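You operate a simulated robot arm through the tools that you are given. There is no shell and no other tool. Be economical: measure what you need, move in short steps, check, and stop when the job is done.

You run a simulated robot arm. Do the job below in one go: nothing can be reset, and whatever is moved stays where it is left.

JOB
Set the bridge box's brass link to full and lock it.
Fine: slack the link screw to slide it right to that end; stripe on mark, bridge flap shut.
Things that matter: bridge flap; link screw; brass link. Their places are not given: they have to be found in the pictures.

Only the result counts: the job must be done as asked and must still hold three seconds after the hand-in. Knocking over, shifting, dropping, spilling or breaking anything else fails it.

ROBOT AND FRAMES
A 6-joint arm with a two-finger parallel gripper, fixed in place. Base frame: the origin is at the foot of the arm, x ahead of it, y to its left, z up; the work surface is at about z = 87. Units: cm, degrees, N and s.
With the tool pointing down near the work surface it reaches from about 26 to 68 cm from the base axis. Its first joint turns from -66.0 to 66.0 degrees. Payload 2.9 kg.
Tool frame: the origin (TCP) lies between the finger pads and is the grasp point; the fingertips stand 3 cm ahead of it; z points along the fingers, y is the line along which they close. The gripper opens to 11 cm. The fingers are 2 cm wide and 1 cm thick; the gripper's body (4.8 by 11.2 cm) begins 5.5 cm behind the TCP.
Orientation is told as [roll, pitch, yaw] about the base's x, y, z axes, in that order, counted from this pose: with the fingers straight down and closing along the base's y, the tool's x points along the base's -x, its y along +y and its z along -z.

CONTROLS
- The arm moves only by the tool arm_command. Its argument "motion" is a list of rows, each a list of 3 entries, a list of its own where there are three numbers: the closure in counts, from 0 (fully open) to 255 (shut), then the shift along the base's x, y, z in cm, then the turn, a rotation vector about the base's x, y, z in degrees. In form: [[jaw, [x, y, z], [wx, wy, wz]], ...]. A call has 1 to 10 rows; each row shifts and turns the commanded pose from where the row before left it. Each row takes 0.2 s and may step no farther than 5 cm and 8.6 degrees from the row before; otherwise, or with a gripper value out of range, the whole call is refused. A pose out of reach is approached as far as the arm can. The call stops where the force on the tool passes 90 N (or 10 N more than at its start, if that is more) or the arm is blocked; 0.2 s more then pass. The fingers move at their own pace (about 10.8 cm/s each) and stop on an object; they squeeze with about 23 N. The grip force told is the motor's: it shows also when the fingers shut on nothing. Time passes only in rows, and 0.2 s behind the last, so rows that do not move let the fingers close. The reply holds the time, the measured pose of the TCP, the force on the tool along the base axes, the opening and the grip force, in the units named above and with some noise.
- Cameras (640 x 400 px; columns grow to the right, rows downward): "scene" is fixed at [9.22, 44.7, 141.51]; the picture's right is [-0.72, -0.69, 0.00], its down [-0.23, 0.24, -0.94] and it looks along [0.65, -0.68, -0.33] (base axes); focal length 329 px, centre (320, 200). "wrist" rides on the gripper at [7.3, 1.7, -10.3] in the tool frame; the picture's right is [-0.23, 0.97, 0.00], its down [-0.76, -0.18, -0.62] and it looks along [-0.61, -0.14, 0.78] (tool axes); focal length 222 px, centre (320, 200).
- camera(camera): a new picture of that camera. The clock stands still meanwhile.
- pixel_to_xyz(camera, pixels): there is no depth. For up to 12 entries [column, row, z] of the newest picture of that camera ("zoom" is the newest enlarged one), the place [x, y] in the base frame at which the ray of that pixel passes the height z, good to about 0.2 cm, but the place of the scene camera against the robot may be out by one fixed shift of up to 2.5 cm in any direction. The clock stands still meanwhile.
- enlarge(camera, box): a new picture of the part [left, top, right, bottom] of that camera's present view, enlarged. The clock stands still meanwhile.
- finish_job(): hands the job in; it is judged then, once.

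Keep the steps short. Do not move on a guess: measure, check each grasp and each placing, and mend mistakes. In all there are 80 turns and 38 pictures (those below and enlarged ones count). Leave the gripper open and the arm clear of the work at the hand-in unless told otherwise, and finish with a single line.

The tools are called after "Call:" by a JSON object that holds its "fn" and its "kwargs". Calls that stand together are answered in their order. arm_command: Moves the arm, as the interface text tells. Its arguments: {"type":"object","properties":{"motion":{"type":"array","items":{"type":"array"}}},"required":["motion"]} The other tools are called the same way: camera (camera) takes a picture; pixel_to_xyz (camera, pixels) gives the place at which the rays of pixels pass given heights; enlarge (camera, box) takes an enlarged picture of a part of a camera's view; finish_job () hands the job in.

At the start:

```text
clock: 0.0
eef_pos: [37.82, -8.74, 131.06]
tool_rot: [-0.1, 0.0, 0.1]
wrist_force: [-0.4, -0.5, 0.1]
width: 11.03
gripper_force: 0.0
```

scene: 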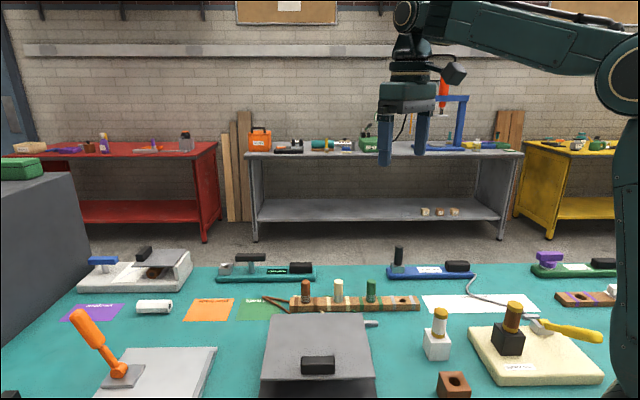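
wrist: 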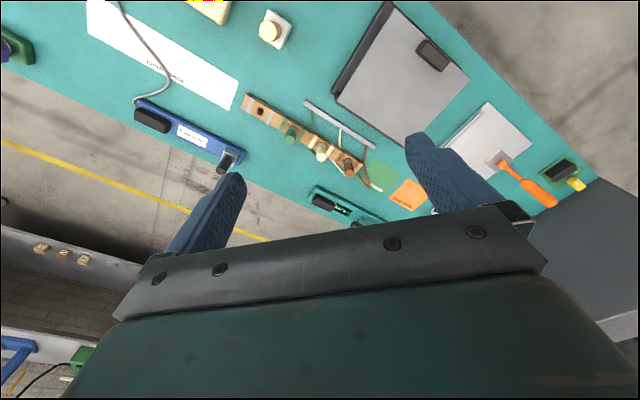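

I look for the bridge box: candidates are the white box at left (135,268) and the grey box at (318,355). I enlarge both.

Call:
{"fn": "enlarge", "kwargs": {"camera": "scene", "box": [60, 230, 220, 330]}}

Call:
{"fn": "enlarge", "kwargs": {"camera": "scene", "box": [220, 280, 412, 400]}}

```text
4.00 times, centred on (140, 280) of scene
```

zoom: 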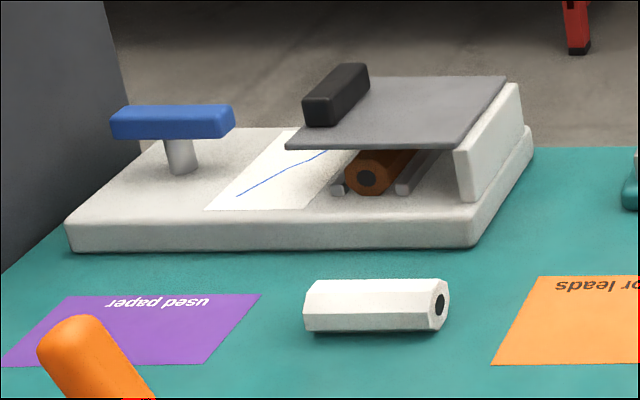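

```text
3.33 times, centred on (316, 340) of scene
```

zoom: 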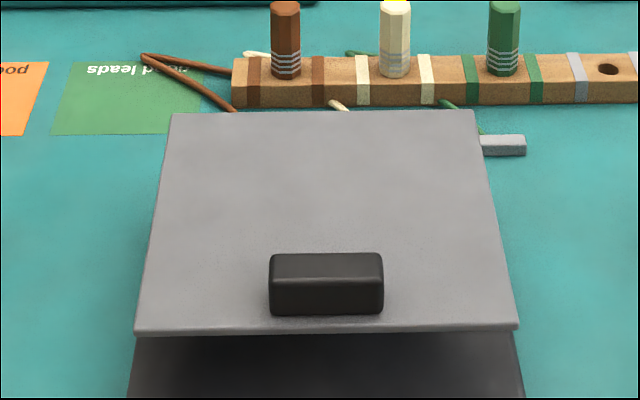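

The grey box with a lid and black grip looks like the bridge box. I enlarge it in the wrist view, and the rest of the bench.

Call:
{"fn": "enlarge", "kwargs": {"camera": "wrist", "box": [280, 0, 600, 200]}}

Call:
{"fn": "enlarge", "kwargs": {"camera": "wrist", "box": [0, 0, 288, 180]}}

Call:
{"fn": "enlarge", "kwargs": {"camera": "scene", "box": [380, 240, 636, 400]}}

```text
2.00 times, centred on (440, 100) of wrist
```

zoom: 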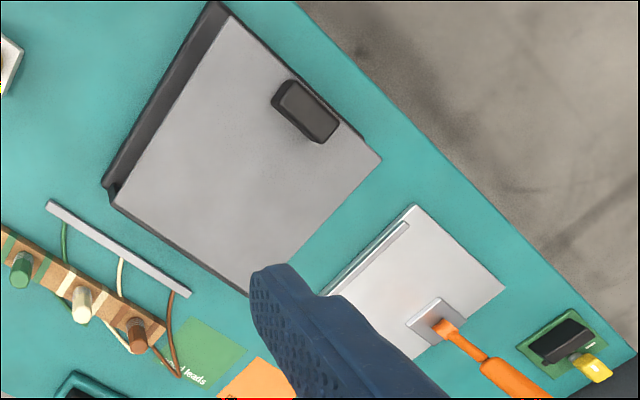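

```text
2.22 times, centred on (144, 90) of wrist
```

zoom: 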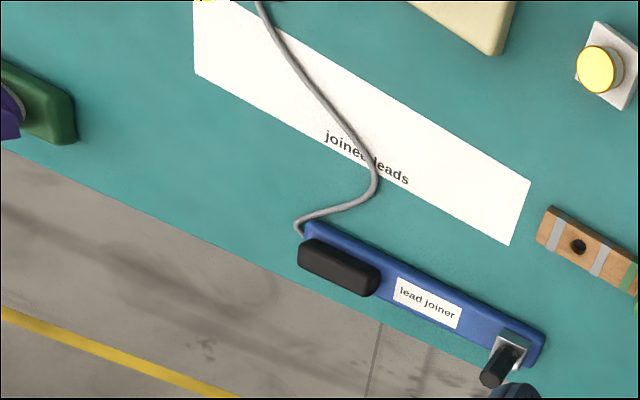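

```text
2.50 times, centred on (508, 320) of scene
```

zoom: 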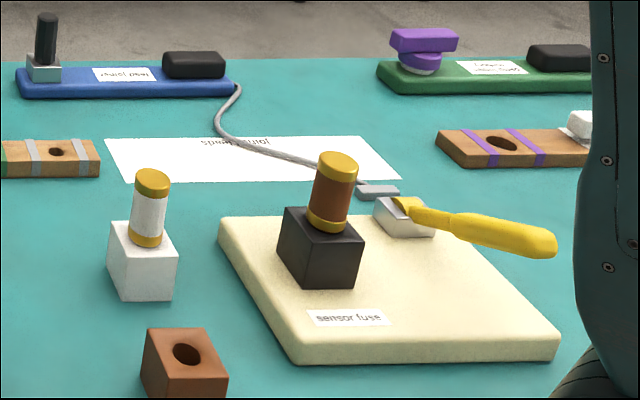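

I measure the lid's corners and grip in both cameras at several heights.

Call:
{"fn": "pixel_to_xyz", "kwargs": {"camera": "wrist", "pixels": [[395, 6, 95], [470, 78, 95], [405, 147, 95], [337, 102, 95], [434, 52, 97], [395, 6, 90], [470, 78, 90], [405, 147, 90], [337, 102, 90], [434, 52, 92], [333, 95, 87], [386, 2, 87]]}}

Call:
{"fn": "pixel_to_xyz", "kwargs": {"camera": "scene", "pixels": [[271, 314, 95], [361, 313, 95], [375, 378, 95], [260, 379, 95], [318, 365, 97], [271, 314, 90], [361, 313, 90], [375, 378, 90], [260, 379, 90], [318, 365, 92], [370, 323, 87], [287, 303, 87]]}}

```text
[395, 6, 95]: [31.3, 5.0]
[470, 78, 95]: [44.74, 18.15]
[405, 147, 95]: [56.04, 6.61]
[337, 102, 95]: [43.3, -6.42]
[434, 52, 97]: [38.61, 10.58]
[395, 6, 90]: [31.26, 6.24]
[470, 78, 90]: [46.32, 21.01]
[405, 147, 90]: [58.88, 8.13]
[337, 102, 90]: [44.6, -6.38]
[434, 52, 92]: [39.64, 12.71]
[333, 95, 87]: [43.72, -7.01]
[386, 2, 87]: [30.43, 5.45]
```

```text
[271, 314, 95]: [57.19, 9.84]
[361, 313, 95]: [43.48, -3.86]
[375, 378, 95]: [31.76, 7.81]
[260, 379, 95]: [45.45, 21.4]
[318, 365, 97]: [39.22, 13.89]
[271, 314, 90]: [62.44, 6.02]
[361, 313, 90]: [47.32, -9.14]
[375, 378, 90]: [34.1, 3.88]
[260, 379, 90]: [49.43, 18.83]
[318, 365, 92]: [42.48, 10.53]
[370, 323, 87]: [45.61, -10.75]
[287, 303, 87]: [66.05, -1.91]
```

The lid lies about level, its hinge presumably along the far edge (56,6.6)–(43,−6.4), and its grip is near (38.8,11). I move above the grip with yaw −45 to look.

Call:
{"fn": "arm_command", "kwargs": {"motion": [[0, [0.2, 3.3, -1.5], [0, 0, -7.5]], [0, [0.2, 3.3, -1.5], [0, 0, -7.5]], [0, [0.2, 3.3, -1.5], [0, 0, -7.5]], [0, [0.2, 3.3, -2], [0, 0, -7.5]], [0, [0.2, 3.3, -2], [0, 0, -7.5]], [0, [0, 3.3, -2], [0, 0, -7.5]], [0, [0, 0, 0], [0, 0, 0]]]}}

Call:
{"fn": "camera", "kwargs": {"camera": "wrist"}}

```text
clock: 1.6
eef_pos: [38.75, 11.1, 120.58]
tool_rot: [0.0, 0.0, -45.0]
wrist_force: [0.7, -0.4, 0.0]
width: 11.0
gripper_force: 0.0
```

```text
30 pictures are left
```

wrist: 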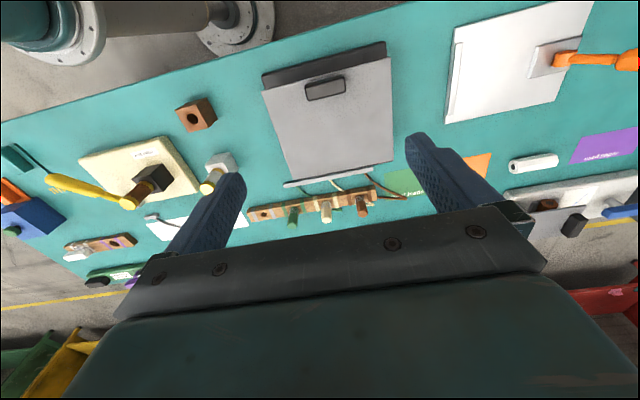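

I enlarge the lid.

Call:
{"fn": "enlarge", "kwargs": {"camera": "wrist", "box": [240, 30, 416, 200]}}

Call:
{"fn": "pixel_to_xyz", "kwargs": {"camera": "wrist", "pixels": [[326, 88, 97], [326, 88, 94], [265, 88, 95], [385, 64, 95], [392, 163, 95], [287, 182, 95], [265, 88, 92], [385, 64, 92], [392, 163, 92], [287, 182, 92]]}}

```text
2.35 times, centred on (328, 115) of wrist
```

zoom: 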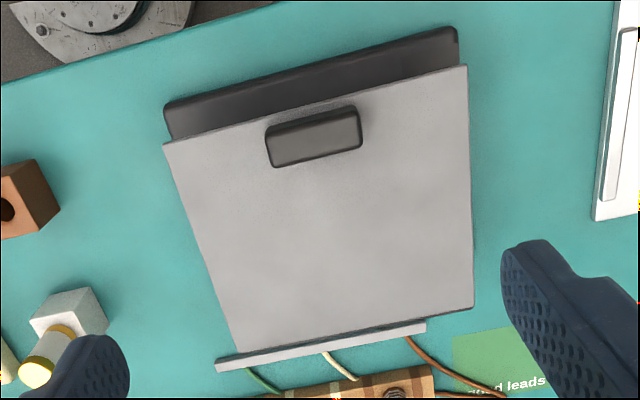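

```text
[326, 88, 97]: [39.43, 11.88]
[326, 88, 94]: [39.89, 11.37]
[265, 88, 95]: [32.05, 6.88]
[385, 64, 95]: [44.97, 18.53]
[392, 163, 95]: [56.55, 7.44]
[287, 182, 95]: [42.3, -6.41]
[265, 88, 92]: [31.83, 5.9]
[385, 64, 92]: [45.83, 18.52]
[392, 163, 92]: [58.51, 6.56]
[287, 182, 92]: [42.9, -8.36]
```

I re-read the corners accurately from the zoom at several heights.

Call:
{"fn": "pixel_to_xyz", "kwargs": {"camera": "zoom", "pixels": [[163, 143, 97], [468, 65, 97], [474, 308, 97], [233, 352, 97], [163, 143, 91], [468, 65, 91], [474, 308, 91], [233, 352, 91], [163, 103, 87], [457, 27, 87], [312, 138, 97], [312, 138, 101]]}}

Call:
{"fn": "pixel_to_xyz", "kwargs": {"camera": "scene", "pixels": [[271, 314, 91], [361, 313, 91], [375, 378, 97], [260, 379, 97], [375, 378, 101], [260, 379, 101]]}}

```text
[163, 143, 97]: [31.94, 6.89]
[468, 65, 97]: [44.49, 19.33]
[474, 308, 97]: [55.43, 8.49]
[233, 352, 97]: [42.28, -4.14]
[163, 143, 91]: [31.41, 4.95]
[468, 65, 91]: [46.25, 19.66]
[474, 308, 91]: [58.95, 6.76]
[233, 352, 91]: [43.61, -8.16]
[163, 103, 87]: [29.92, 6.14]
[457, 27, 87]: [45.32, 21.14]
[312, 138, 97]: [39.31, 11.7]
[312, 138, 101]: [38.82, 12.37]
```

```text
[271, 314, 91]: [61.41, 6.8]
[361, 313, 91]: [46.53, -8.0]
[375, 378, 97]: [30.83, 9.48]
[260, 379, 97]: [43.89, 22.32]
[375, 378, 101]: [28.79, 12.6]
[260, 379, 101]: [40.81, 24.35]
```

Triangulated: lid is level at z≈92.9, grip centred at about (39.3,11.4,95), long axis along (1,1). I descend above it and look.

Call:
{"fn": "arm_command", "kwargs": {"motion": [[0, [0.1, 0.1, -4.3], [0, 0, 0]], [0, [0.1, 0.1, -4.3], [0, 0, 0]], [0, [0.1, 0.1, -4.3], [0, 0, 0]], [0, [0.1, 0, -4.3], [0, 0, 0]], [0, [0.1, 0, -3.8], [0, 0, 0]], [0, [0, 0, 0], [0, 0, 0]]]}}

Call:
{"fn": "camera", "kwargs": {"camera": "wrist"}}

Call:
{"fn": "enlarge", "kwargs": {"camera": "scene", "box": [240, 250, 400, 400]}}

```text
clock: 3.0
eef_pos: [39.17, 11.23, 99.46]
tool_rot: [0.0, 0.0, -45.0]
wrist_force: [-0.5, -0.3, -0.4]
width: 11.0
gripper_force: 0.0
```

```text
28 pictures are left
```

wrist: 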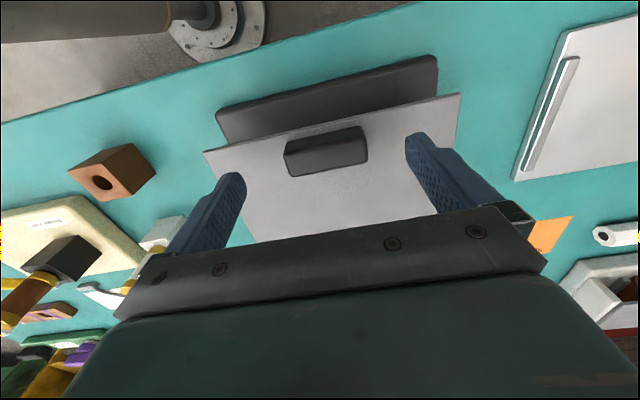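

```text
2.67 times, centred on (320, 325) of scene
```

zoom: 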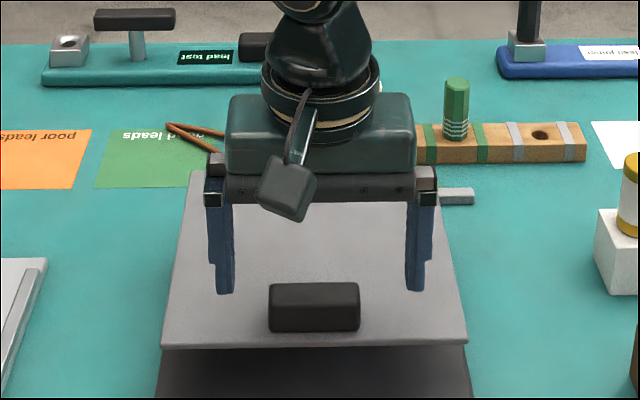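

The grip sits right in line between the fingers. I go down 3.1 cm and close gently.

Call:
{"fn": "arm_command", "kwargs": {"motion": [[0, [0.2, 0.2, -1.6], [0, 0, 0]], [0, [0, 0, -1.5], [0, 0, 0]], [0, [0, 0, 0], [0, 0, 0]], [255, [0, 0, 0], [0, 0, 0]], [255, [0, 0, 0], [0, 0, 0]], [255, [0, 0, 0], [0, 0, 0]]]}}

Call:
{"fn": "camera", "kwargs": {"camera": "wrist"}}

```text
clock: 4.4
eef_pos: [39.38, 11.47, 96.44]
tool_rot: [0.1, 0.0, -45.0]
wrist_force: [-0.2, -1.3, -0.6]
width: 5.95
gripper_force: 45.0
```

```text
26 pictures are left
```

wrist: 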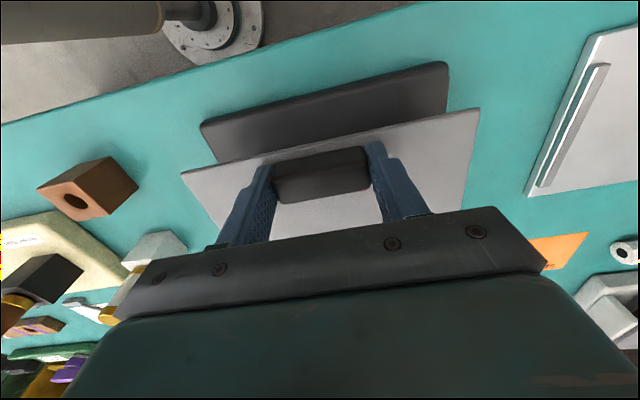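

Grip is held (width 5.95). Assuming the hinge at the far edge (radius ≈15.7 cm), I lift 10° and read the force.

Call:
{"fn": "arm_command", "kwargs": {"motion": [[255, [0.25, -0.25, 1.35], [3.54, 3.54, 0]], [255, [0.35, -0.35, 1.32], [3.54, 3.54, 0]], [255, [0, 0, 0], [0, 0, 0]]]}}

Call:
{"fn": "enlarge", "kwargs": {"camera": "scene", "box": [240, 250, 400, 400]}}

```text
clock: 5.2
eef_pos: [40.09, 10.73, 98.99]
tool_rot: [-0.1, 10.1, -45.1]
wrist_force: [-7.2, -17.7, 6.1]
width: 5.96
gripper_force: 45.2
```

```text
2.67 times, centred on (320, 325) of scene
```

zoom: 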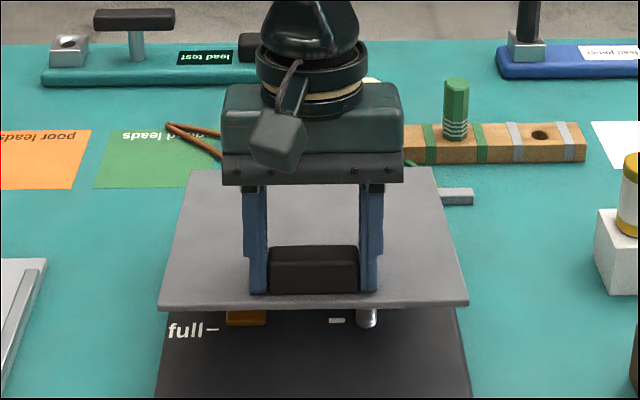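

The lid opens and "full" with the link appears at left. There is an 18 N sideways force, so I ease slightly along −u and open on to 38°.

Call:
{"fn": "arm_command", "kwargs": {"motion": [[255, [0.48, -0.75, 1.76], [4.95, 4.95, 0]], [255, [0.76, -0.76, 1.65], [4.95, 4.95, 0]], [255, [0.89, -0.89, 1.5], [4.95, 4.95, 0]], [255, [1.02, -1.02, 1.34], [4.95, 4.95, 0]], [255, [0, 0, 0], [0, 0, 0]]]}}

```text
clock: 6.4
eef_pos: [42.27, 8.48, 103.37]
tool_rot: [1.3, 37.6, -46.0]
wrist_force: [22.9, 11.0, -12.3]
width: 5.96
gripper_force: 44.5
out of reach, approached as far as the arm can: row 4
stopped in row 5: the force on the tool passed its limit (the readings are from after the stop); the commanded pose is now the measured one
```

The arm hit a reach limit with the tilt. I look at the state.

Call:
{"fn": "camera", "kwargs": {"camera": "scene"}}

Call:
{"fn": "arm_command", "kwargs": {"motion": [[255, [0, 0, 0], [0, 0, 0]]]}}

```text
24 pictures are left
```

scene: 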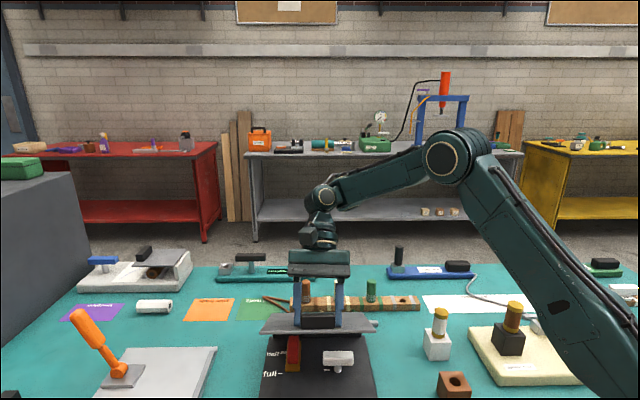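

```text
clock: 6.8
eef_pos: [42.37, 8.51, 103.5]
tool_rot: [1.3, 37.6, -46.0]
wrist_force: [35.5, 13.4, -17.2]
width: 6.03
gripper_force: 45.2
```

Force is mostly sideways (+u ≈ 34 N). I untilt the tool 12° about the grip and ease along +u.

Call:
{"fn": "arm_command", "kwargs": {"motion": [[255, [0.1, 0.15, 0], [-4.24, -4.24, 0]], [255, [0, 0.2, 0], [-4.24, -4.24, 0]], [255, [0, 0, 0], [0, 0, 0]]]}}

```text
clock: 7.6
eef_pos: [42.08, 8.81, 103.63]
tool_rot: [1.4, 25.8, -45.4]
wrist_force: [-8.1, 20.3, 4.4]
width: 5.96
gripper_force: 44.7
```

Lid is at about 30°, consistent with the model (radius 15.7). I continue the arc while slowly untilting.

Call:
{"fn": "arm_command", "kwargs": {"motion": [[255, [0.72, -0.72, 1.27], [-1.4, -1.4, 0]], [255, [0.96, -0.96, 1.32], [-1.4, -1.4, 0]], [255, [1.07, -1.07, 1.15], [-1.4, -1.4, 0]], [255, [0, 0, 0], [0, 0, 0]]]}}

```text
clock: 8.6
eef_pos: [44.89, 5.83, 107.17]
tool_rot: [1.3, 19.7, -45.9]
wrist_force: [-5.5, 6.3, 0.0]
width: 5.94
gripper_force: 45.5
```

Low force; continuing.

Call:
{"fn": "arm_command", "kwargs": {"motion": [[255, [1.17, -1.17, 0.95], [-1.4, -1.4, 0]], [255, [1.25, -1.25, 0.74], [-1.4, -1.4, 0]], [255, [1.3, -1.3, 0.51], [-1.4, -1.4, 0]], [255, [1.35, -1.35, 0.29], [-1.4, -1.4, 0]], [255, [0, 0, 0], [0, 0, 0]]]}}

Call:
{"fn": "camera", "kwargs": {"camera": "scene"}}

```text
clock: 9.8
eef_pos: [50.02, 0.76, 109.62]
tool_rot: [1.5, 11.8, -45.8]
wrist_force: [-11.9, -1.9, 6.1]
width: 5.91
gripper_force: 44.4
```

```text
23 pictures are left
```

scene: 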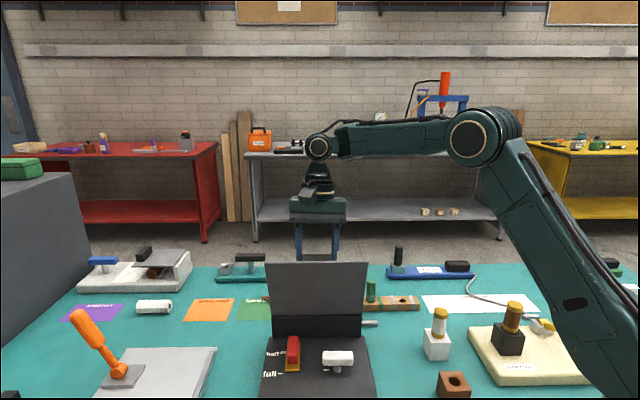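

Lid ~77°. I continue past vertical, watching for a stop.

Call:
{"fn": "arm_command", "kwargs": {"motion": [[255, [1.36, -1.36, 0.05], [-1.0, -1.0, 0]], [255, [1.36, -1.36, -0.18], [-1.0, -1.0, 0]], [255, [1.33, -1.33, -0.42], [-0.5, -0.5, 0]], [255, [0, 0, 0], [0, 0, 0]]]}}

Call:
{"fn": "enlarge", "kwargs": {"camera": "scene", "box": [220, 180, 420, 400]}}

```text
clock: 10.8
eef_pos: [54.15, -3.08, 109.17]
tool_rot: [1.7, 8.2, -45.7]
wrist_force: [0.2, 0.3, -1.0]
width: 0.0
gripper_force: 37.8
```

```text
1.82 times, centred on (320, 290) of scene
```

zoom: 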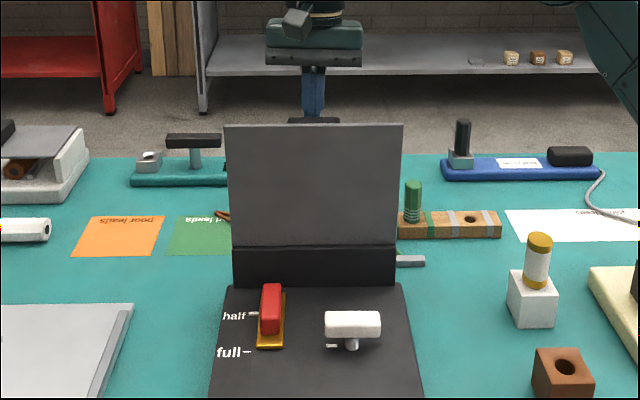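

The fingers slipped off the grip at the end, but the lid stands open by itself. The link (red knob) is at "half"; "full" lies nearer the front edge; the white T is the screw. I rise straight up, level the tool, and back over the box.

Call:
{"fn": "arm_command", "kwargs": {"motion": [[200, [0.15, -0.15, 4], [0, 0, 0]], [200, [0, 0, 4], [0, 0, 0]], [200, [0, 0, 4], [-5.5, -5.5, 0]], [100, [-2.5, 2.5, 2], [0, 0, 0]], [0, [-3, 3, 0], [0, 0, 0]], [0, [-3, 3, 0], [0, 0, 0]], [0, [-3, 3, 0], [0, 0, 0]], [0, [-2, 2, 0], [0, 0, 0]], [0, [0, 0, 0], [0, 0, 0]]]}}

Call:
{"fn": "camera", "kwargs": {"camera": "wrist"}}

Call:
{"fn": "enlarge", "kwargs": {"camera": "scene", "box": [240, 240, 400, 400]}}

```text
clock: 12.8
eef_pos: [40.84, 6.71, 122.79]
tool_rot: [1.6, 0.6, -45.7]
wrist_force: [-0.4, 0.8, 0.0]
width: 11.01
gripper_force: 0.1
out of reach, approached as far as the arm can: row 1, 2, 5, 6, 7, 8
```

```text
21 pictures are left
```

wrist: 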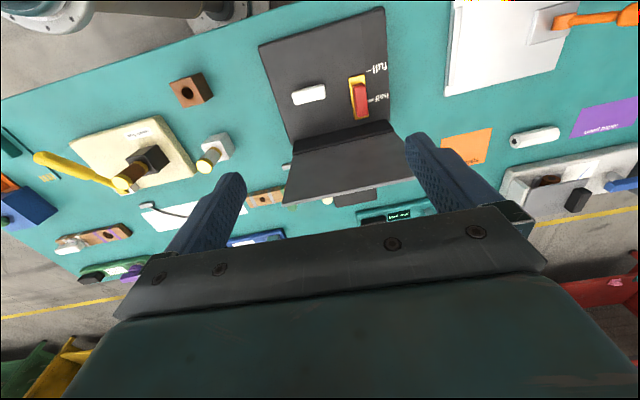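

```text
2.50 times, centred on (320, 320) of scene
```

zoom: 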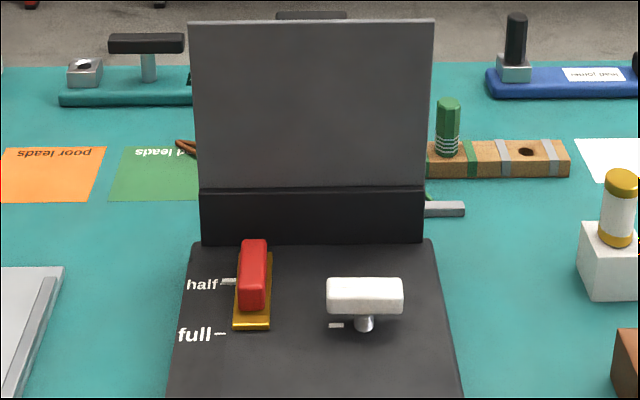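

Now detailed wrist view of link and screw.

Call:
{"fn": "enlarge", "kwargs": {"camera": "wrist", "box": [260, 40, 420, 140]}}

Call:
{"fn": "pixel_to_xyz", "kwargs": {"camera": "wrist", "pixels": [[310, 95, 92], [310, 95, 94], [361, 100, 90], [361, 100, 92], [384, 8, 88], [259, 46, 88], [384, 8, 90], [259, 46, 90]]}}

Call:
{"fn": "pixel_to_xyz", "kwargs": {"camera": "zoom", "pixels": [[290, 98, 91], [418, 98, 91], [245, 330, 91], [260, 330, 89]]}}

```text
4.00 times, centred on (340, 90) of wrist
```

zoom: 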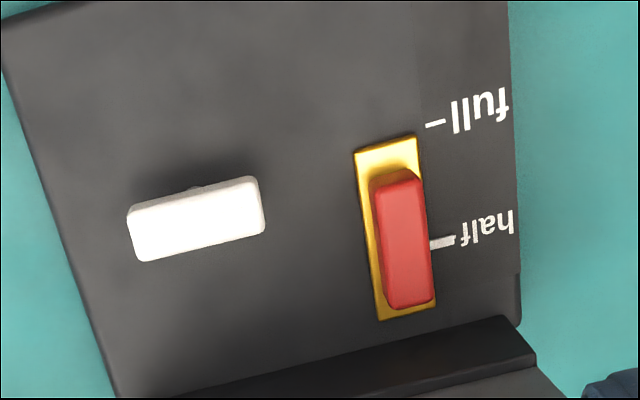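

```text
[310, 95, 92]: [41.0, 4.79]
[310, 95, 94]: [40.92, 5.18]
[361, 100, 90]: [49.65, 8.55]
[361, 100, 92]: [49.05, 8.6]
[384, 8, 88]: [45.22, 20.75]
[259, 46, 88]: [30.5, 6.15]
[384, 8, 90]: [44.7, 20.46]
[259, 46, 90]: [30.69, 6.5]
```

```text
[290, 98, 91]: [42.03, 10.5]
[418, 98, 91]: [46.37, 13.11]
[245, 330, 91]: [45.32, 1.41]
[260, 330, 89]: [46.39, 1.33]
```

I triangulate the T and red knob heights using the scene camera (its shift is known from the lid as ≈(+1.9,+0.85)).

Call:
{"fn": "pixel_to_xyz", "kwargs": {"camera": "scene", "pixels": [[338, 358.8, 90], [338, 358.8, 92], [338, 358.8, 94], [293.2, 349.2, 90], [293.2, 349.2, 92], [293.2, 349.2, 94], [283, 376, 88], [283, 376, 90]]}}

Call:
{"fn": "pixel_to_xyz", "kwargs": {"camera": "zoom", "pixels": [[197, 218, 92], [197, 218, 94], [404, 240, 90], [404, 240, 92], [404, 240, 94], [435, 124, 88], [435, 124, 90], [440, 243, 88], [440, 243, 90], [388, 150, 89], [408, 315, 89]]}}

```text
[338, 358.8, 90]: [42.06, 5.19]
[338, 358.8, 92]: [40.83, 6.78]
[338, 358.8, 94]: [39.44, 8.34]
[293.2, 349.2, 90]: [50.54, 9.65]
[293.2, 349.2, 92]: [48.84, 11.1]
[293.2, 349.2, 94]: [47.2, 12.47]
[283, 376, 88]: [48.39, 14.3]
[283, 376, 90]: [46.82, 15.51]
```

```text
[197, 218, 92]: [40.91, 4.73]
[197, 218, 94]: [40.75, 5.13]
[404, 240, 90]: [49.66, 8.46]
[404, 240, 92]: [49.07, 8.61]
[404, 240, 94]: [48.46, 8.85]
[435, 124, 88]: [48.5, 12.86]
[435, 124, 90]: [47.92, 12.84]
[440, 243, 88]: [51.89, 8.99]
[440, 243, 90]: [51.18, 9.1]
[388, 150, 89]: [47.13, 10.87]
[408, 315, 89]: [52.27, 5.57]
```

Heights are ambiguous, so I'll take a closer wrist view. I straighten the tool, turn to yaw +45 (closing across the T bar), and come down toward z≈107.

Call:
{"fn": "arm_command", "kwargs": {"motion": [[0, [0, -0.2, -1.5], [-1.55, 0.72, 7]], [0, [0, -0.2, -1.5], [0, 0, 8.4]], [0, [0, -0.2, -1.5], [0, 0, 8.4]], [0, [0, -0.2, -1.5], [0, 0, 8.4]], [0, [0, -0.2, -1.5], [0, 0, 8.4]], [0, [0, -0.2, -1.5], [0, 0, 8.4]], [0, [0, -0.2, -1.5], [0, 0, 8.4]], [0, [0.1, -0.2, -1.5], [0, 0, 8.4]], [0, [0, -0.2, -1.5], [0, 0, 8.4]], [0, [0, -0.2, -1.5], [0, 0, 8.4]]]}}

Call:
{"fn": "arm_command", "kwargs": {"motion": [[0, [0, 0, -0.5], [0, 0, 8.2]], [0, [0, 0, 0], [0, 0, 0]]]}}

Call:
{"fn": "camera", "kwargs": {"camera": "wrist"}}

```text
clock: 15.0
eef_pos: [47.32, 5.58, 118.64]
tool_rot: [0.3, 0.0, 37.1]
wrist_force: [-0.3, -0.3, 0.6]
width: 11.01
gripper_force: 0.0
out of reach, approached as far as the arm can: row 1, 2, 3, 4, 5, 6, 7, 8, 9, 10
```

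```text
clock: 15.6
eef_pos: [47.51, 5.59, 118.43]
tool_rot: [0.3, 0.1, 45.2]
wrist_force: [-0.1, -0.4, 0.5]
width: 11.0
gripper_force: 0.0
out of reach, approached as far as the arm can: row 1
```

```text
18 pictures are left
```

wrist: 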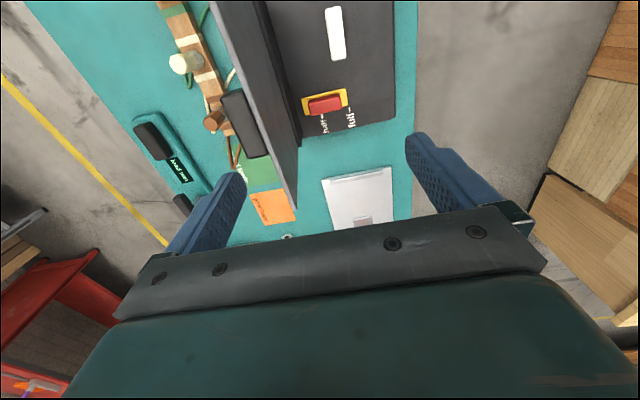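

The measured pose lags the command. I check with idle rows whether it converges.

Call:
{"fn": "arm_command", "kwargs": {"motion": [[0, [0, 0, 0], [0, 0, 0]], [0, [0, 0, 0], [0, 0, 0]], [0, [0, 0, 0], [0, 0, 0]]]}}

Call:
{"fn": "camera", "kwargs": {"camera": "scene"}}

```text
clock: 16.4
eef_pos: [47.53, 5.48, 118.53]
tool_rot: [0.3, 0.1, 45.1]
wrist_force: [0.1, -0.1, -0.9]
width: 11.01
gripper_force: 0.0
```

```text
17 pictures are left
```

scene: 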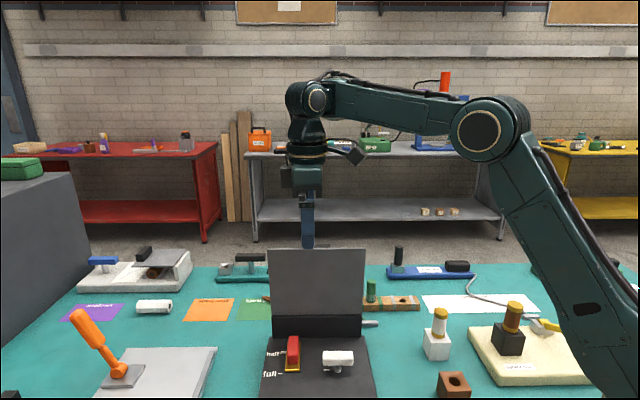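

The command now equals the pose. I test a plain move down and back.

Call:
{"fn": "arm_command", "kwargs": {"motion": [[0, [-1.5, 0, 0], [0, 0, 0]], [0, [-1.5, 0, 0], [0, 0, 0]], [0, [-1.5, 0, -1], [0, 0, 0]], [0, [0, 0, 0], [0, 0, 0]]]}}

```text
clock: 17.4
eef_pos: [44.7, 5.68, 120.21]
tool_rot: [0.3, 0.0, 45.1]
wrist_force: [0.2, 0.7, 0.8]
width: 11.0
gripper_force: 0.0
out of reach, approached as far as the arm can: row 1, 2, 3
```

I test straight down.

Call:
{"fn": "arm_command", "kwargs": {"motion": [[0, [0, 0, -1.5], [0, 0, 0]], [0, [0, 0, -1.5], [0, 0, 0]], [0, [0, 0, 0], [0, 0, 0]]]}}

```text
clock: 18.2
eef_pos: [46.17, 5.92, 119.38]
tool_rot: [0.2, 0.1, 45.1]
wrist_force: [0.2, 0.1, -0.5]
width: 11.0
gripper_force: 0.1
out of reach, approached as far as the arm can: row 1, 2
```

The arm slides along some joint limit: inward/down is blocked. I test whether outward/up follows exactly.

Call:
{"fn": "arm_command", "kwargs": {"motion": [[0, [2, 0, 2], [0, 0, 0]], [0, [2, 0, 2], [0, 0, 0]], [0, [0, 0, 0], [0, 0, 0]]]}}

```text
clock: 19.0
eef_pos: [50.08, 6.07, 123.09]
tool_rot: [0.1, 0.1, 45.9]
wrist_force: [0.4, -0.1, -0.8]
width: 11.0
gripper_force: 0.2
out of reach, approached as far as the arm can: row 1
```

Outward is free. I return to the start pose region (37.8,−8.7,131, yaw 0) to recover a good configuration.

Call:
{"fn": "arm_command", "kwargs": {"motion": [[0, [0, -1.5, 3], [0, 0, -7.6]], [0, [0, -1.5, 3], [0, 0, -7.6]], [0, [-2, -2, 2], [0, 0, -7.6]], [0, [-2.5, -3, 0], [0, 0, -7.6]], [0, [-2.5, -3, 0], [0, 0, -7.6]], [0, [-2.5, -2, 0], [0, 0, -7.6]], [0, [-2.5, -1.8, 0], [0, 0, 0]], [0, [0, 0, 0], [0, 0, 0]]]}}

```text
clock: 20.8
eef_pos: [37.89, -8.78, 130.78]
tool_rot: [0.1, 0.0, -0.6]
wrist_force: [-0.4, 0.3, 0.2]
width: 11.01
gripper_force: 0.1
```

Back at start pose cleanly. Now I come down over the T at yaw 0 to z≈115 and check for flags.

Call:
{"fn": "arm_command", "kwargs": {"motion": [[0, [0.5, 2.25, -2], [0, 0, 0]], [0, [0.5, 2.25, -2.6], [0, 0, 0]], [0, [0.5, 2.25, -2.6], [0, 0, 0]], [0, [0.5, 2.25, -2.6], [0, 0, 0]], [0, [0.5, 2.25, -2.6], [0, 0, 0]], [0, [0.6, 2.25, -2.6], [0, 0, 0]], [0, [0, 0, 0], [0, 0, 0]]]}}

```text
clock: 22.4
eef_pos: [41.09, 4.85, 115.84]
tool_rot: [0.1, 0.0, -0.5]
wrist_force: [-0.1, -0.1, -0.1]
width: 11.0
gripper_force: 0.0
```

Recovered. Now rotate to yaw +45 and come down to z≈106.

Call:
{"fn": "arm_command", "kwargs": {"motion": [[0, [0, 0, 0], [0, 0, 7.6]], [0, [0, 0, 0], [0, 0, 7.6]], [0, [0, 0, 0], [0, 0, 7.6]], [0, [0, 0, -3], [0, 0, 7.6]], [0, [0, 0, -3], [0, 0, 7.6]], [0, [0, 0, -3], [0, 0, 7.6]], [0, [0, 0, 0], [0, 0, 0]]]}}

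Call:
{"fn": "camera", "kwargs": {"camera": "wrist"}}

```text
clock: 24.0
eef_pos: [40.98, 4.75, 107.01]
tool_rot: [0.0, -0.1, 45.3]
wrist_force: [-0.3, 0.4, -0.1]
width: 11.01
gripper_force: 0.2
```

```text
16 pictures are left
```

wrist: 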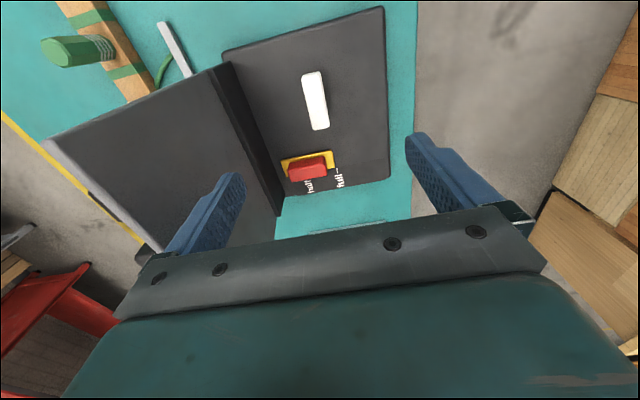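

I measure T and red knob in this view.

Call:
{"fn": "pixel_to_xyz", "kwargs": {"camera": "wrist", "pixels": [[315, 100, 90], [315, 100, 92], [315, 100, 94], [308, 167, 90], [308, 167, 92], [308, 167, 94], [385, 6, 88], [389, 178, 88], [385, 6, 90], [389, 178, 90]]}}

Call:
{"fn": "enlarge", "kwargs": {"camera": "wrist", "box": [250, 50, 410, 210]}}

```text
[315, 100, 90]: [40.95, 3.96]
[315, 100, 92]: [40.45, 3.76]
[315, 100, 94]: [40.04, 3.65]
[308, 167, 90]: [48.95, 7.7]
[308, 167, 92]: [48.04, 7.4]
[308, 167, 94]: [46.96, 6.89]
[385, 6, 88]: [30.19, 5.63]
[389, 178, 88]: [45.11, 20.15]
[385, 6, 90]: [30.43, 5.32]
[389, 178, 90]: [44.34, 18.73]
```

```text
2.50 times, centred on (330, 130) of wrist
```

zoom: 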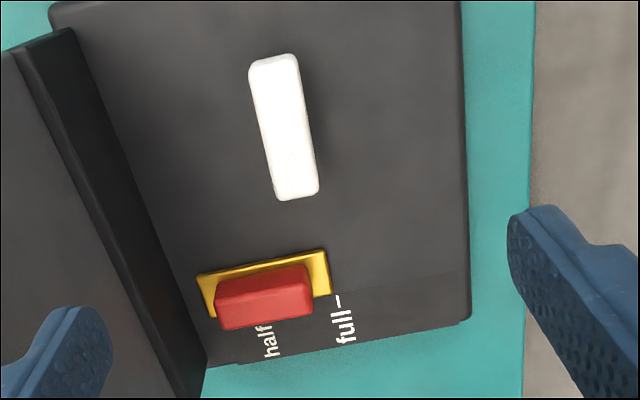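

Both views agree on T at about (41.0,4.1), top near z≈90. I narrow the fingers, shift, descend to TCP z≈97 and look.

Call:
{"fn": "arm_command", "kwargs": {"motion": [[130, [0, -0.65, -2.5], [0, 0, 0]], [130, [0, 0, -3], [0, 0, 0]], [130, [0, 0, -3], [0, 0, 0]], [130, [0, 0, -1.5], [0, 0, 0]], [130, [0, 0, 0], [0, 0, 0]]]}}

Call:
{"fn": "enlarge", "kwargs": {"camera": "wrist", "box": [160, 30, 480, 230]}}

Call:
{"fn": "enlarge", "kwargs": {"camera": "scene", "box": [240, 260, 400, 400]}}

```text
clock: 25.2
eef_pos: [41.07, 3.97, 96.95]
tool_rot: [0.0, 0.0, 45.1]
wrist_force: [-0.4, 0.7, 0.3]
width: 5.35
gripper_force: 0.1
```

```text
2.00 times, centred on (320, 130) of wrist
```

zoom: 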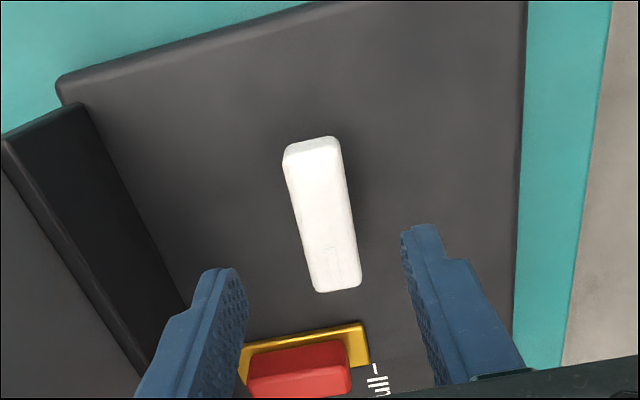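

```text
2.86 times, centred on (320, 330) of scene
```

zoom: 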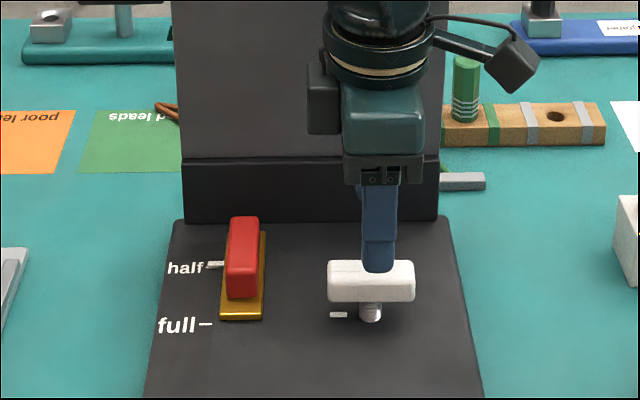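

T is centred between the fingers; scene suggests the fingers are ~0.3 cm toward −u. I shift (+0.2,+0.2), descend 5 cm in short steps, then close.

Call:
{"fn": "arm_command", "kwargs": {"motion": [[130, [0.2, 0.2, -1.5], [0, 0, 0]], [130, [0, 0, -1.5], [0, 0, 0]], [130, [0, 0, -1.2], [0, 0, 0]], [130, [0, 0, -0.8], [0, 0, 0]], [130, [0, 0, 0], [0, 0, 0]]]}}

Call:
{"fn": "enlarge", "kwargs": {"camera": "scene", "box": [260, 280, 400, 400]}}

```text
clock: 26.4
eef_pos: [41.23, 4.21, 92.01]
tool_rot: [0.2, 0.0, 45.1]
wrist_force: [-0.2, -0.7, -0.1]
width: 5.39
gripper_force: 0.0
```

```text
3.33 times, centred on (330, 340) of scene
```

zoom: 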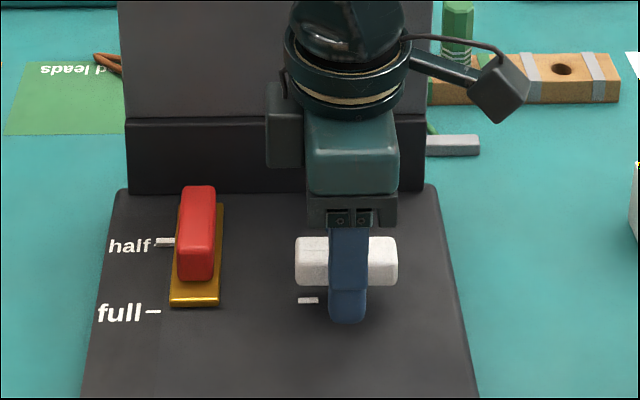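

The fingers straddle the bar squarely. Close.

Call:
{"fn": "arm_command", "kwargs": {"motion": [[255, [0, 0, 0], [0, 0, 0]], [255, [0, 0, 0], [0, 0, 0]], [255, [0, 0, 0], [0, 0, 0]]]}}

```text
clock: 27.2
eef_pos: [41.01, 4.37, 92.03]
tool_rot: [0.2, 0.0, 45.2]
wrist_force: [-7.8, 6.9, 0.0]
width: 2.2
gripper_force: 45.2
```

Held at 2.2 cm. I turn counter-clockwise 24° and read.

Call:
{"fn": "arm_command", "kwargs": {"motion": [[255, [-0.15, 0.15, 0], [0, 0, 8]], [255, [0, 0, 0], [0, 0, 8]], [255, [0, 0, 0], [0, 0, 8]], [255, [0, 0, 0], [0, 0, 0]]]}}

Call:
{"fn": "enlarge", "kwargs": {"camera": "scene", "box": [260, 280, 400, 400]}}

```text
clock: 28.2
eef_pos: [41.24, 4.39, 92.01]
tool_rot: [0.2, -0.1, 69.2]
wrist_force: [-9.4, 9.7, 7.6]
width: 2.17
gripper_force: 44.9
```

```text
3.33 times, centred on (330, 340) of scene
```

zoom: 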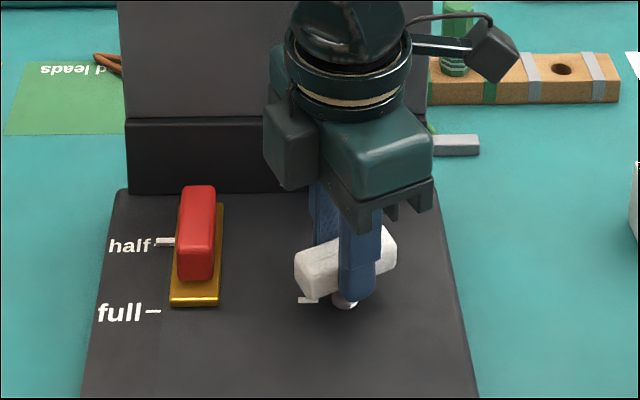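

The T turns with the gripper. I continue ccw to about 90° total.

Call:
{"fn": "arm_command", "kwargs": {"motion": [[255, [0, 0, 0], [0, 0, 8.2]], [255, [0, 0, 0], [0, 0, 8.2]], [255, [0, 0, 0], [0, 0, 8.2]], [255, [0, 0, 0], [0, 0, 8.2]], [255, [0, 0, 0], [0, 0, 8.2]], [255, [0, 0, 0], [0, 0, 8.2]], [255, [0, 0, 0], [0, 0, 8.2]], [255, [0, 0, 0], [0, 0, 8.2]], [255, [0, 0, 0], [0, 0, 0]]]}}

Call:
{"fn": "enlarge", "kwargs": {"camera": "scene", "box": [260, 280, 400, 400]}}

```text
clock: 30.2
eef_pos: [40.92, 4.29, 91.94]
tool_rot: [0.2, -0.3, 134.8]
wrist_force: [-20.5, 5.2, 20.3]
width: 2.17
gripper_force: 45.4
```

```text
3.33 times, centred on (330, 340) of scene
```

zoom: 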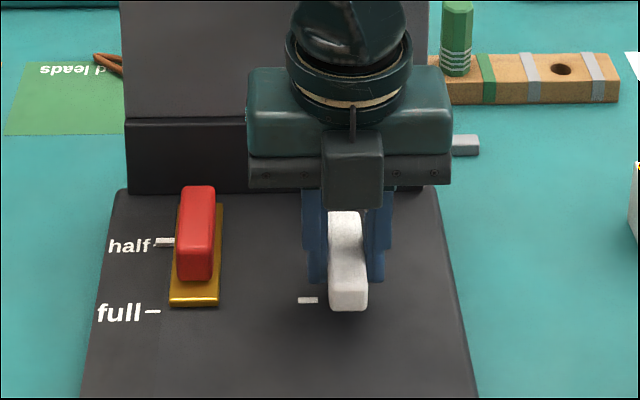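

The T is turned 90° ccw and pushes upward slightly, so the screw backs out. I release, rise 7 cm, move above the red knob (~(49.5,8.1)) and look.

Call:
{"fn": "arm_command", "kwargs": {"motion": [[130, [0, 0, 0], [0, 0, 0]], [130, [0, 0, 0], [0, 0, 0]], [130, [0, 0, 2.5], [0, 0, 0]], [130, [0, 0, 3], [0, 0, 0]], [130, [0, 0, 2], [0, 0, 0]], [130, [2.9, 1.3, 0], [0, 0, 0]], [130, [2.9, 1.3, 0], [0, 0, 0]], [130, [2.9, 1.2, 0], [0, 0, 0]], [130, [0, 0, 0], [0, 0, 0]]]}}

Call:
{"fn": "camera", "kwargs": {"camera": "wrist"}}

Call:
{"fn": "enlarge", "kwargs": {"camera": "scene", "box": [240, 270, 400, 400]}}

```text
clock: 32.2
eef_pos: [49.7, 8.17, 99.61]
tool_rot: [0.1, -0.1, 134.6]
wrist_force: [0.6, -1.0, -0.8]
width: 5.38
gripper_force: 0.1
```

```text
9 pictures are left
```

wrist: 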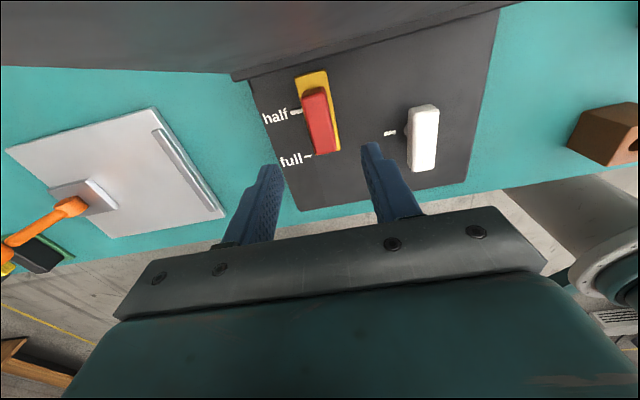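

```text
3.08 times, centred on (320, 335) of scene
```

zoom: 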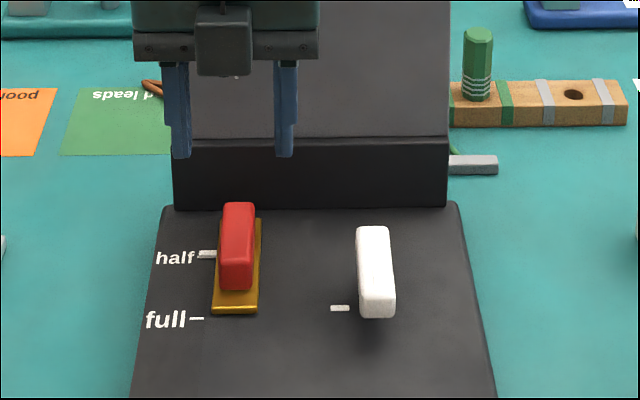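

The camera would come near the open lid at this yaw, so I'll use yaw −45 instead. First I measure knob, stripe, and marks here.

Call:
{"fn": "pixel_to_xyz", "kwargs": {"camera": "wrist", "pixels": [[319, 118, 88], [319, 118, 90], [319, 118, 91], [297, 112, 88], [309, 156, 88], [312, 71, 88], [389, 133, 88], [423, 135, 90], [245, 77, 88], [300, 210, 87.5]]}}

Call:
{"fn": "arm_command", "kwargs": {"motion": [[130, [-1.5, 1.5, 2.5], [0, 0, -8.5]], [130, [-1.5, 1.5, 2.5], [0, 0, -8.5]], [130, [-0.5, 0.5, 2.5], [0, 0, -8.5]], [130, [0, 0, 2.5], [0, 0, -8.5]], [130, [0, 0, 2], [0, 0, -8.5]], [130, [0, 0, 0], [0, 0, -8.5]], [130, [0, 0, 0], [0, 0, -8.5]], [130, [0, 0, 0], [0, 0, -8.5]], [130, [0, 0, 0], [0, 0, -8.5]], [130, [0, 0, 0], [0, 0, -8.5]]]}}

```text
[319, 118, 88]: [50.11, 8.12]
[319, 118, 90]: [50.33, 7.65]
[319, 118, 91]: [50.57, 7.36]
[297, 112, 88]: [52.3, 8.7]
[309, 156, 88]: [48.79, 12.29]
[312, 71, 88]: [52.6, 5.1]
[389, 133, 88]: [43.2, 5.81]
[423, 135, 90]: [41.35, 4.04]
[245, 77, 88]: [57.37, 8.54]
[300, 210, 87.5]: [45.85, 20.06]
```

```text
clock: 34.4
eef_pos: [46.24, 11.54, 111.42]
tool_rot: [0.1, 0.0, 49.6]
wrist_force: [-1.0, 0.3, -0.1]
width: 5.4
gripper_force: 0.0
```

Knob centre fuses to about (50.0,8.1), stripe-to-full distance ≈5.0 cm along −v. I finish turning to yaw −45.

Call:
{"fn": "arm_command", "kwargs": {"motion": [[130, [0, 0, 0], [0, 0, -8.6]], [130, [0, 0, 0], [0, 0, -8.6]], [130, [0, 0, 0], [0, 0, -8.6]], [130, [0, 0, 0], [0, 0, -8.6]], [130, [0, 0, 0], [0, 0, -8.6]], [130, [0, 0, 0], [0, 0, -8.6]], [130, [0, 0, 0], [0, 0, -8.6]], [130, [0, 0, 0], [0, 0, -8.6]], [130, [0, 0, 0], [0, 0, -8.6]], [130, [0, 0, 0], [0, 0, -8.6]]]}}

Call:
{"fn": "arm_command", "kwargs": {"motion": [[130, [0.8, -0.7, -3], [0, 0, -8.6]], [130, [0.9, -0.9, -3], [0, 0, 0]], [130, [1, -0.9, -3], [0, 0, 0]], [130, [1, -0.9, -3], [0, 0, 0]], [130, [0, 0, -2.5], [0, 0, 0]], [130, [0, 0, 0], [0, 0, 0]]]}}

Call:
{"fn": "camera", "kwargs": {"camera": "wrist"}}

```text
clock: 36.6
eef_pos: [46.25, 11.54, 111.49]
tool_rot: [0.1, 0.0, -36.5]
wrist_force: [0.0, -0.6, -0.6]
width: 5.39
gripper_force: 0.0
```

```text
clock: 38.0
eef_pos: [50.1, 8.34, 96.87]
tool_rot: [0.2, 0.0, -45.0]
wrist_force: [0.2, 0.7, -0.5]
width: 5.4
gripper_force: 0.1
```

```text
7 pictures are left
```

wrist: 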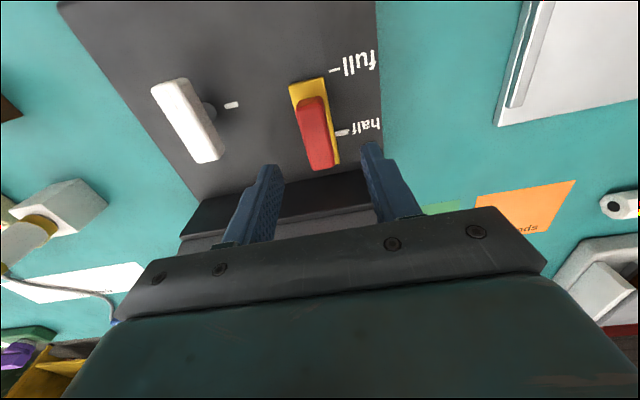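

The knob lines up with the tool axis (z≈88). I descend 5.4 cm and close on it.

Call:
{"fn": "arm_command", "kwargs": {"motion": [[130, [0, -0.1, -1.8], [0, 0, 0]], [130, [0, 0, -1.8], [0, 0, 0]], [130, [0, 0, -1.2], [0, 0, 0]], [130, [0, 0, -0.6], [0, 0, 0]], [255, [0, 0, 0], [0, 0, 0]], [255, [0, 0, 0], [0, 0, 0]], [255, [0, 0, 0], [0, 0, 0]]]}}

```text
clock: 39.6
eef_pos: [49.85, 8.2, 91.6]
tool_rot: [0.0, 0.0, -45.0]
wrist_force: [-8.6, -9.4, 0.7]
width: 2.11
gripper_force: 45.2
```

Held (2.1 cm). I try sliding 2 cm toward "full" and read the force.

Call:
{"fn": "arm_command", "kwargs": {"motion": [[255, [-0.1, -0.1, 0], [0, 0, 0]], [255, [-0.5, 0.5, 0], [0, 0, 0]], [255, [-0.5, 0.5, 0], [0, 0, 0]], [255, [-0.5, 0.5, 0], [0, 0, 0]], [255, [0, 0, 0], [0, 0, 0]]]}}

Call:
{"fn": "enlarge", "kwargs": {"camera": "scene", "box": [240, 270, 400, 400]}}

```text
clock: 40.8
eef_pos: [48.28, 9.68, 91.56]
tool_rot: [0.0, 0.0, -44.9]
wrist_force: [-2.7, -2.6, -26.5]
width: 2.14
gripper_force: 44.6
```

```text
3.08 times, centred on (320, 335) of scene
```

zoom: 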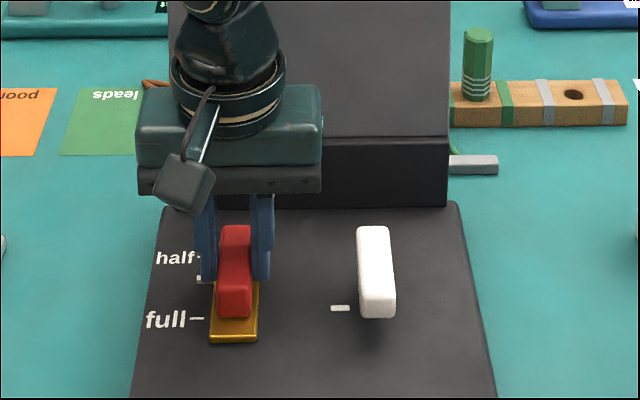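

The link slides freely. I continue 2.6 cm, then small steps to feel the end stop.

Call:
{"fn": "arm_command", "kwargs": {"motion": [[255, [-0.6, 0.6, -0.1], [0, 0, 0]], [255, [-0.6, 0.6, 0], [0, 0, 0]], [255, [-0.6, 0.6, 0], [0, 0, 0]], [255, [0, 0, 0], [0, 0, 0]]]}}

Call:
{"fn": "arm_command", "kwargs": {"motion": [[255, [-0.2, 0.2, 0], [0, 0, 0]], [255, [-0.2, 0.2, 0], [0, 0, 0]], [255, [-0.2, 0.2, 0], [0, 0, 0]], [255, [-0.2, 0.2, 0], [0, 0, 0]]]}}

```text
clock: 41.8
eef_pos: [46.53, 11.34, 91.59]
tool_rot: [0.2, -0.1, -44.8]
wrist_force: [-2.8, -2.7, -5.8]
width: 2.12
gripper_force: 45.4
```

```text
clock: 42.8
eef_pos: [46.05, 11.83, 91.54]
tool_rot: [0.3, -0.6, -45.3]
wrist_force: [16.5, -25.3, -4.6]
width: 2.13
gripper_force: 44.8
```

End stop felt (≈30 N, total travel ≈5.2 cm). I ease the push, open, rise and check the stripe.

Call:
{"fn": "arm_command", "kwargs": {"motion": [[255, [0.2, -0.2, 0], [0, 0, 0]], [130, [0, 0, 0], [0, 0, 0]], [130, [0, 0, 0], [0, 0, 0]], [130, [0, 0, 2], [0, 0, 0]], [130, [0, 0, 3], [0, 0, 0]], [130, [0, 0, 4], [0, 0, 0]], [130, [0, 0, 4], [0, 0, 0]], [130, [0, 0, 0], [0, 0, 0]]]}}

Call:
{"fn": "enlarge", "kwargs": {"camera": "scene", "box": [260, 320, 360, 400]}}

```text
clock: 44.6
eef_pos: [45.98, 11.99, 104.56]
tool_rot: [0.1, 0.0, -44.8]
wrist_force: [1.0, 0.0, -0.3]
width: 5.41
gripper_force: 0.0
```

```text
5.00 times, centred on (310, 360) of scene
```

zoom: 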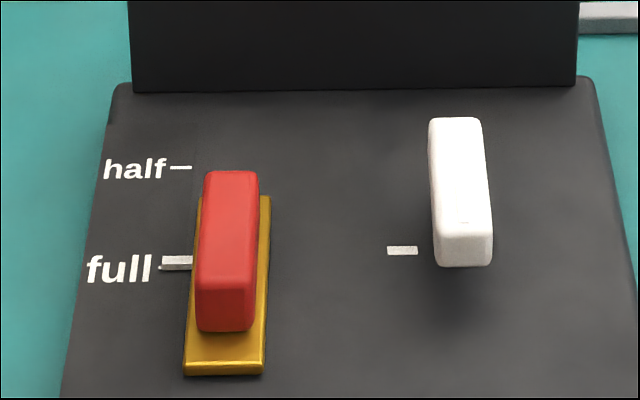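

The stripe sits at the "full" mark at the end stop. Next the T at (41.2,4.2): its bar now lies along v, so yaw −45 closes across it. I move over and down.

Call:
{"fn": "arm_command", "kwargs": {"motion": [[130, [-1.6, -2.6, 0], [0, 0, 0]], [130, [-1.6, -2.6, 0], [0, 0, 0]], [130, [-1.6, -2.6, -1], [0, 0, 0]], [130, [0, 0, -3], [0, 0, 0]], [130, [0, 0, -3], [0, 0, 0]], [130, [0, 0, 0], [0, 0, 0]]]}}

Call:
{"fn": "camera", "kwargs": {"camera": "wrist"}}

```text
clock: 46.0
eef_pos: [41.37, 3.91, 97.36]
tool_rot: [0.1, -0.1, -44.9]
wrist_force: [-0.4, 0.7, -0.2]
width: 5.37
gripper_force: 0.0
```

```text
4 pictures are left
```

wrist: 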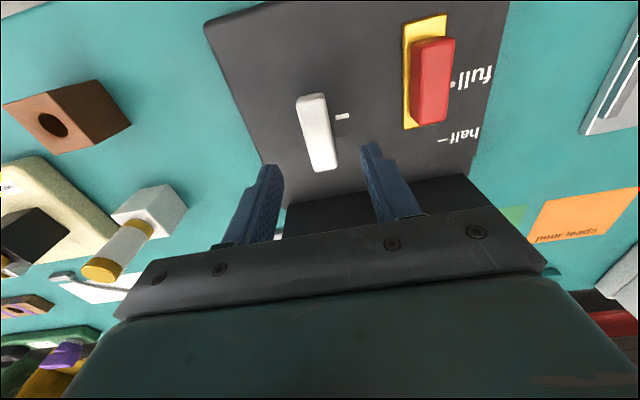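

Aligned. Descend to z≈92, close, then turn clockwise.

Call:
{"fn": "arm_command", "kwargs": {"motion": [[130, [-0.15, 0.2, -1.8], [0, 0, 0]], [130, [0, 0, -1.8], [0, 0, 0]], [130, [0, 0, -1.2], [0, 0, 0]], [130, [0, 0, -0.5], [0, 0, 0]], [255, [0, 0, 0], [0, 0, 0]], [255, [0, 0, 0], [0, 0, 0]], [255, [0, 0, 0], [0, 0, 0]]]}}

```text
clock: 47.6
eef_pos: [40.92, 4.38, 92.11]
tool_rot: [0.0, 0.0, -44.9]
wrist_force: [-9.1, -8.4, -0.2]
width: 2.18
gripper_force: 44.2
```

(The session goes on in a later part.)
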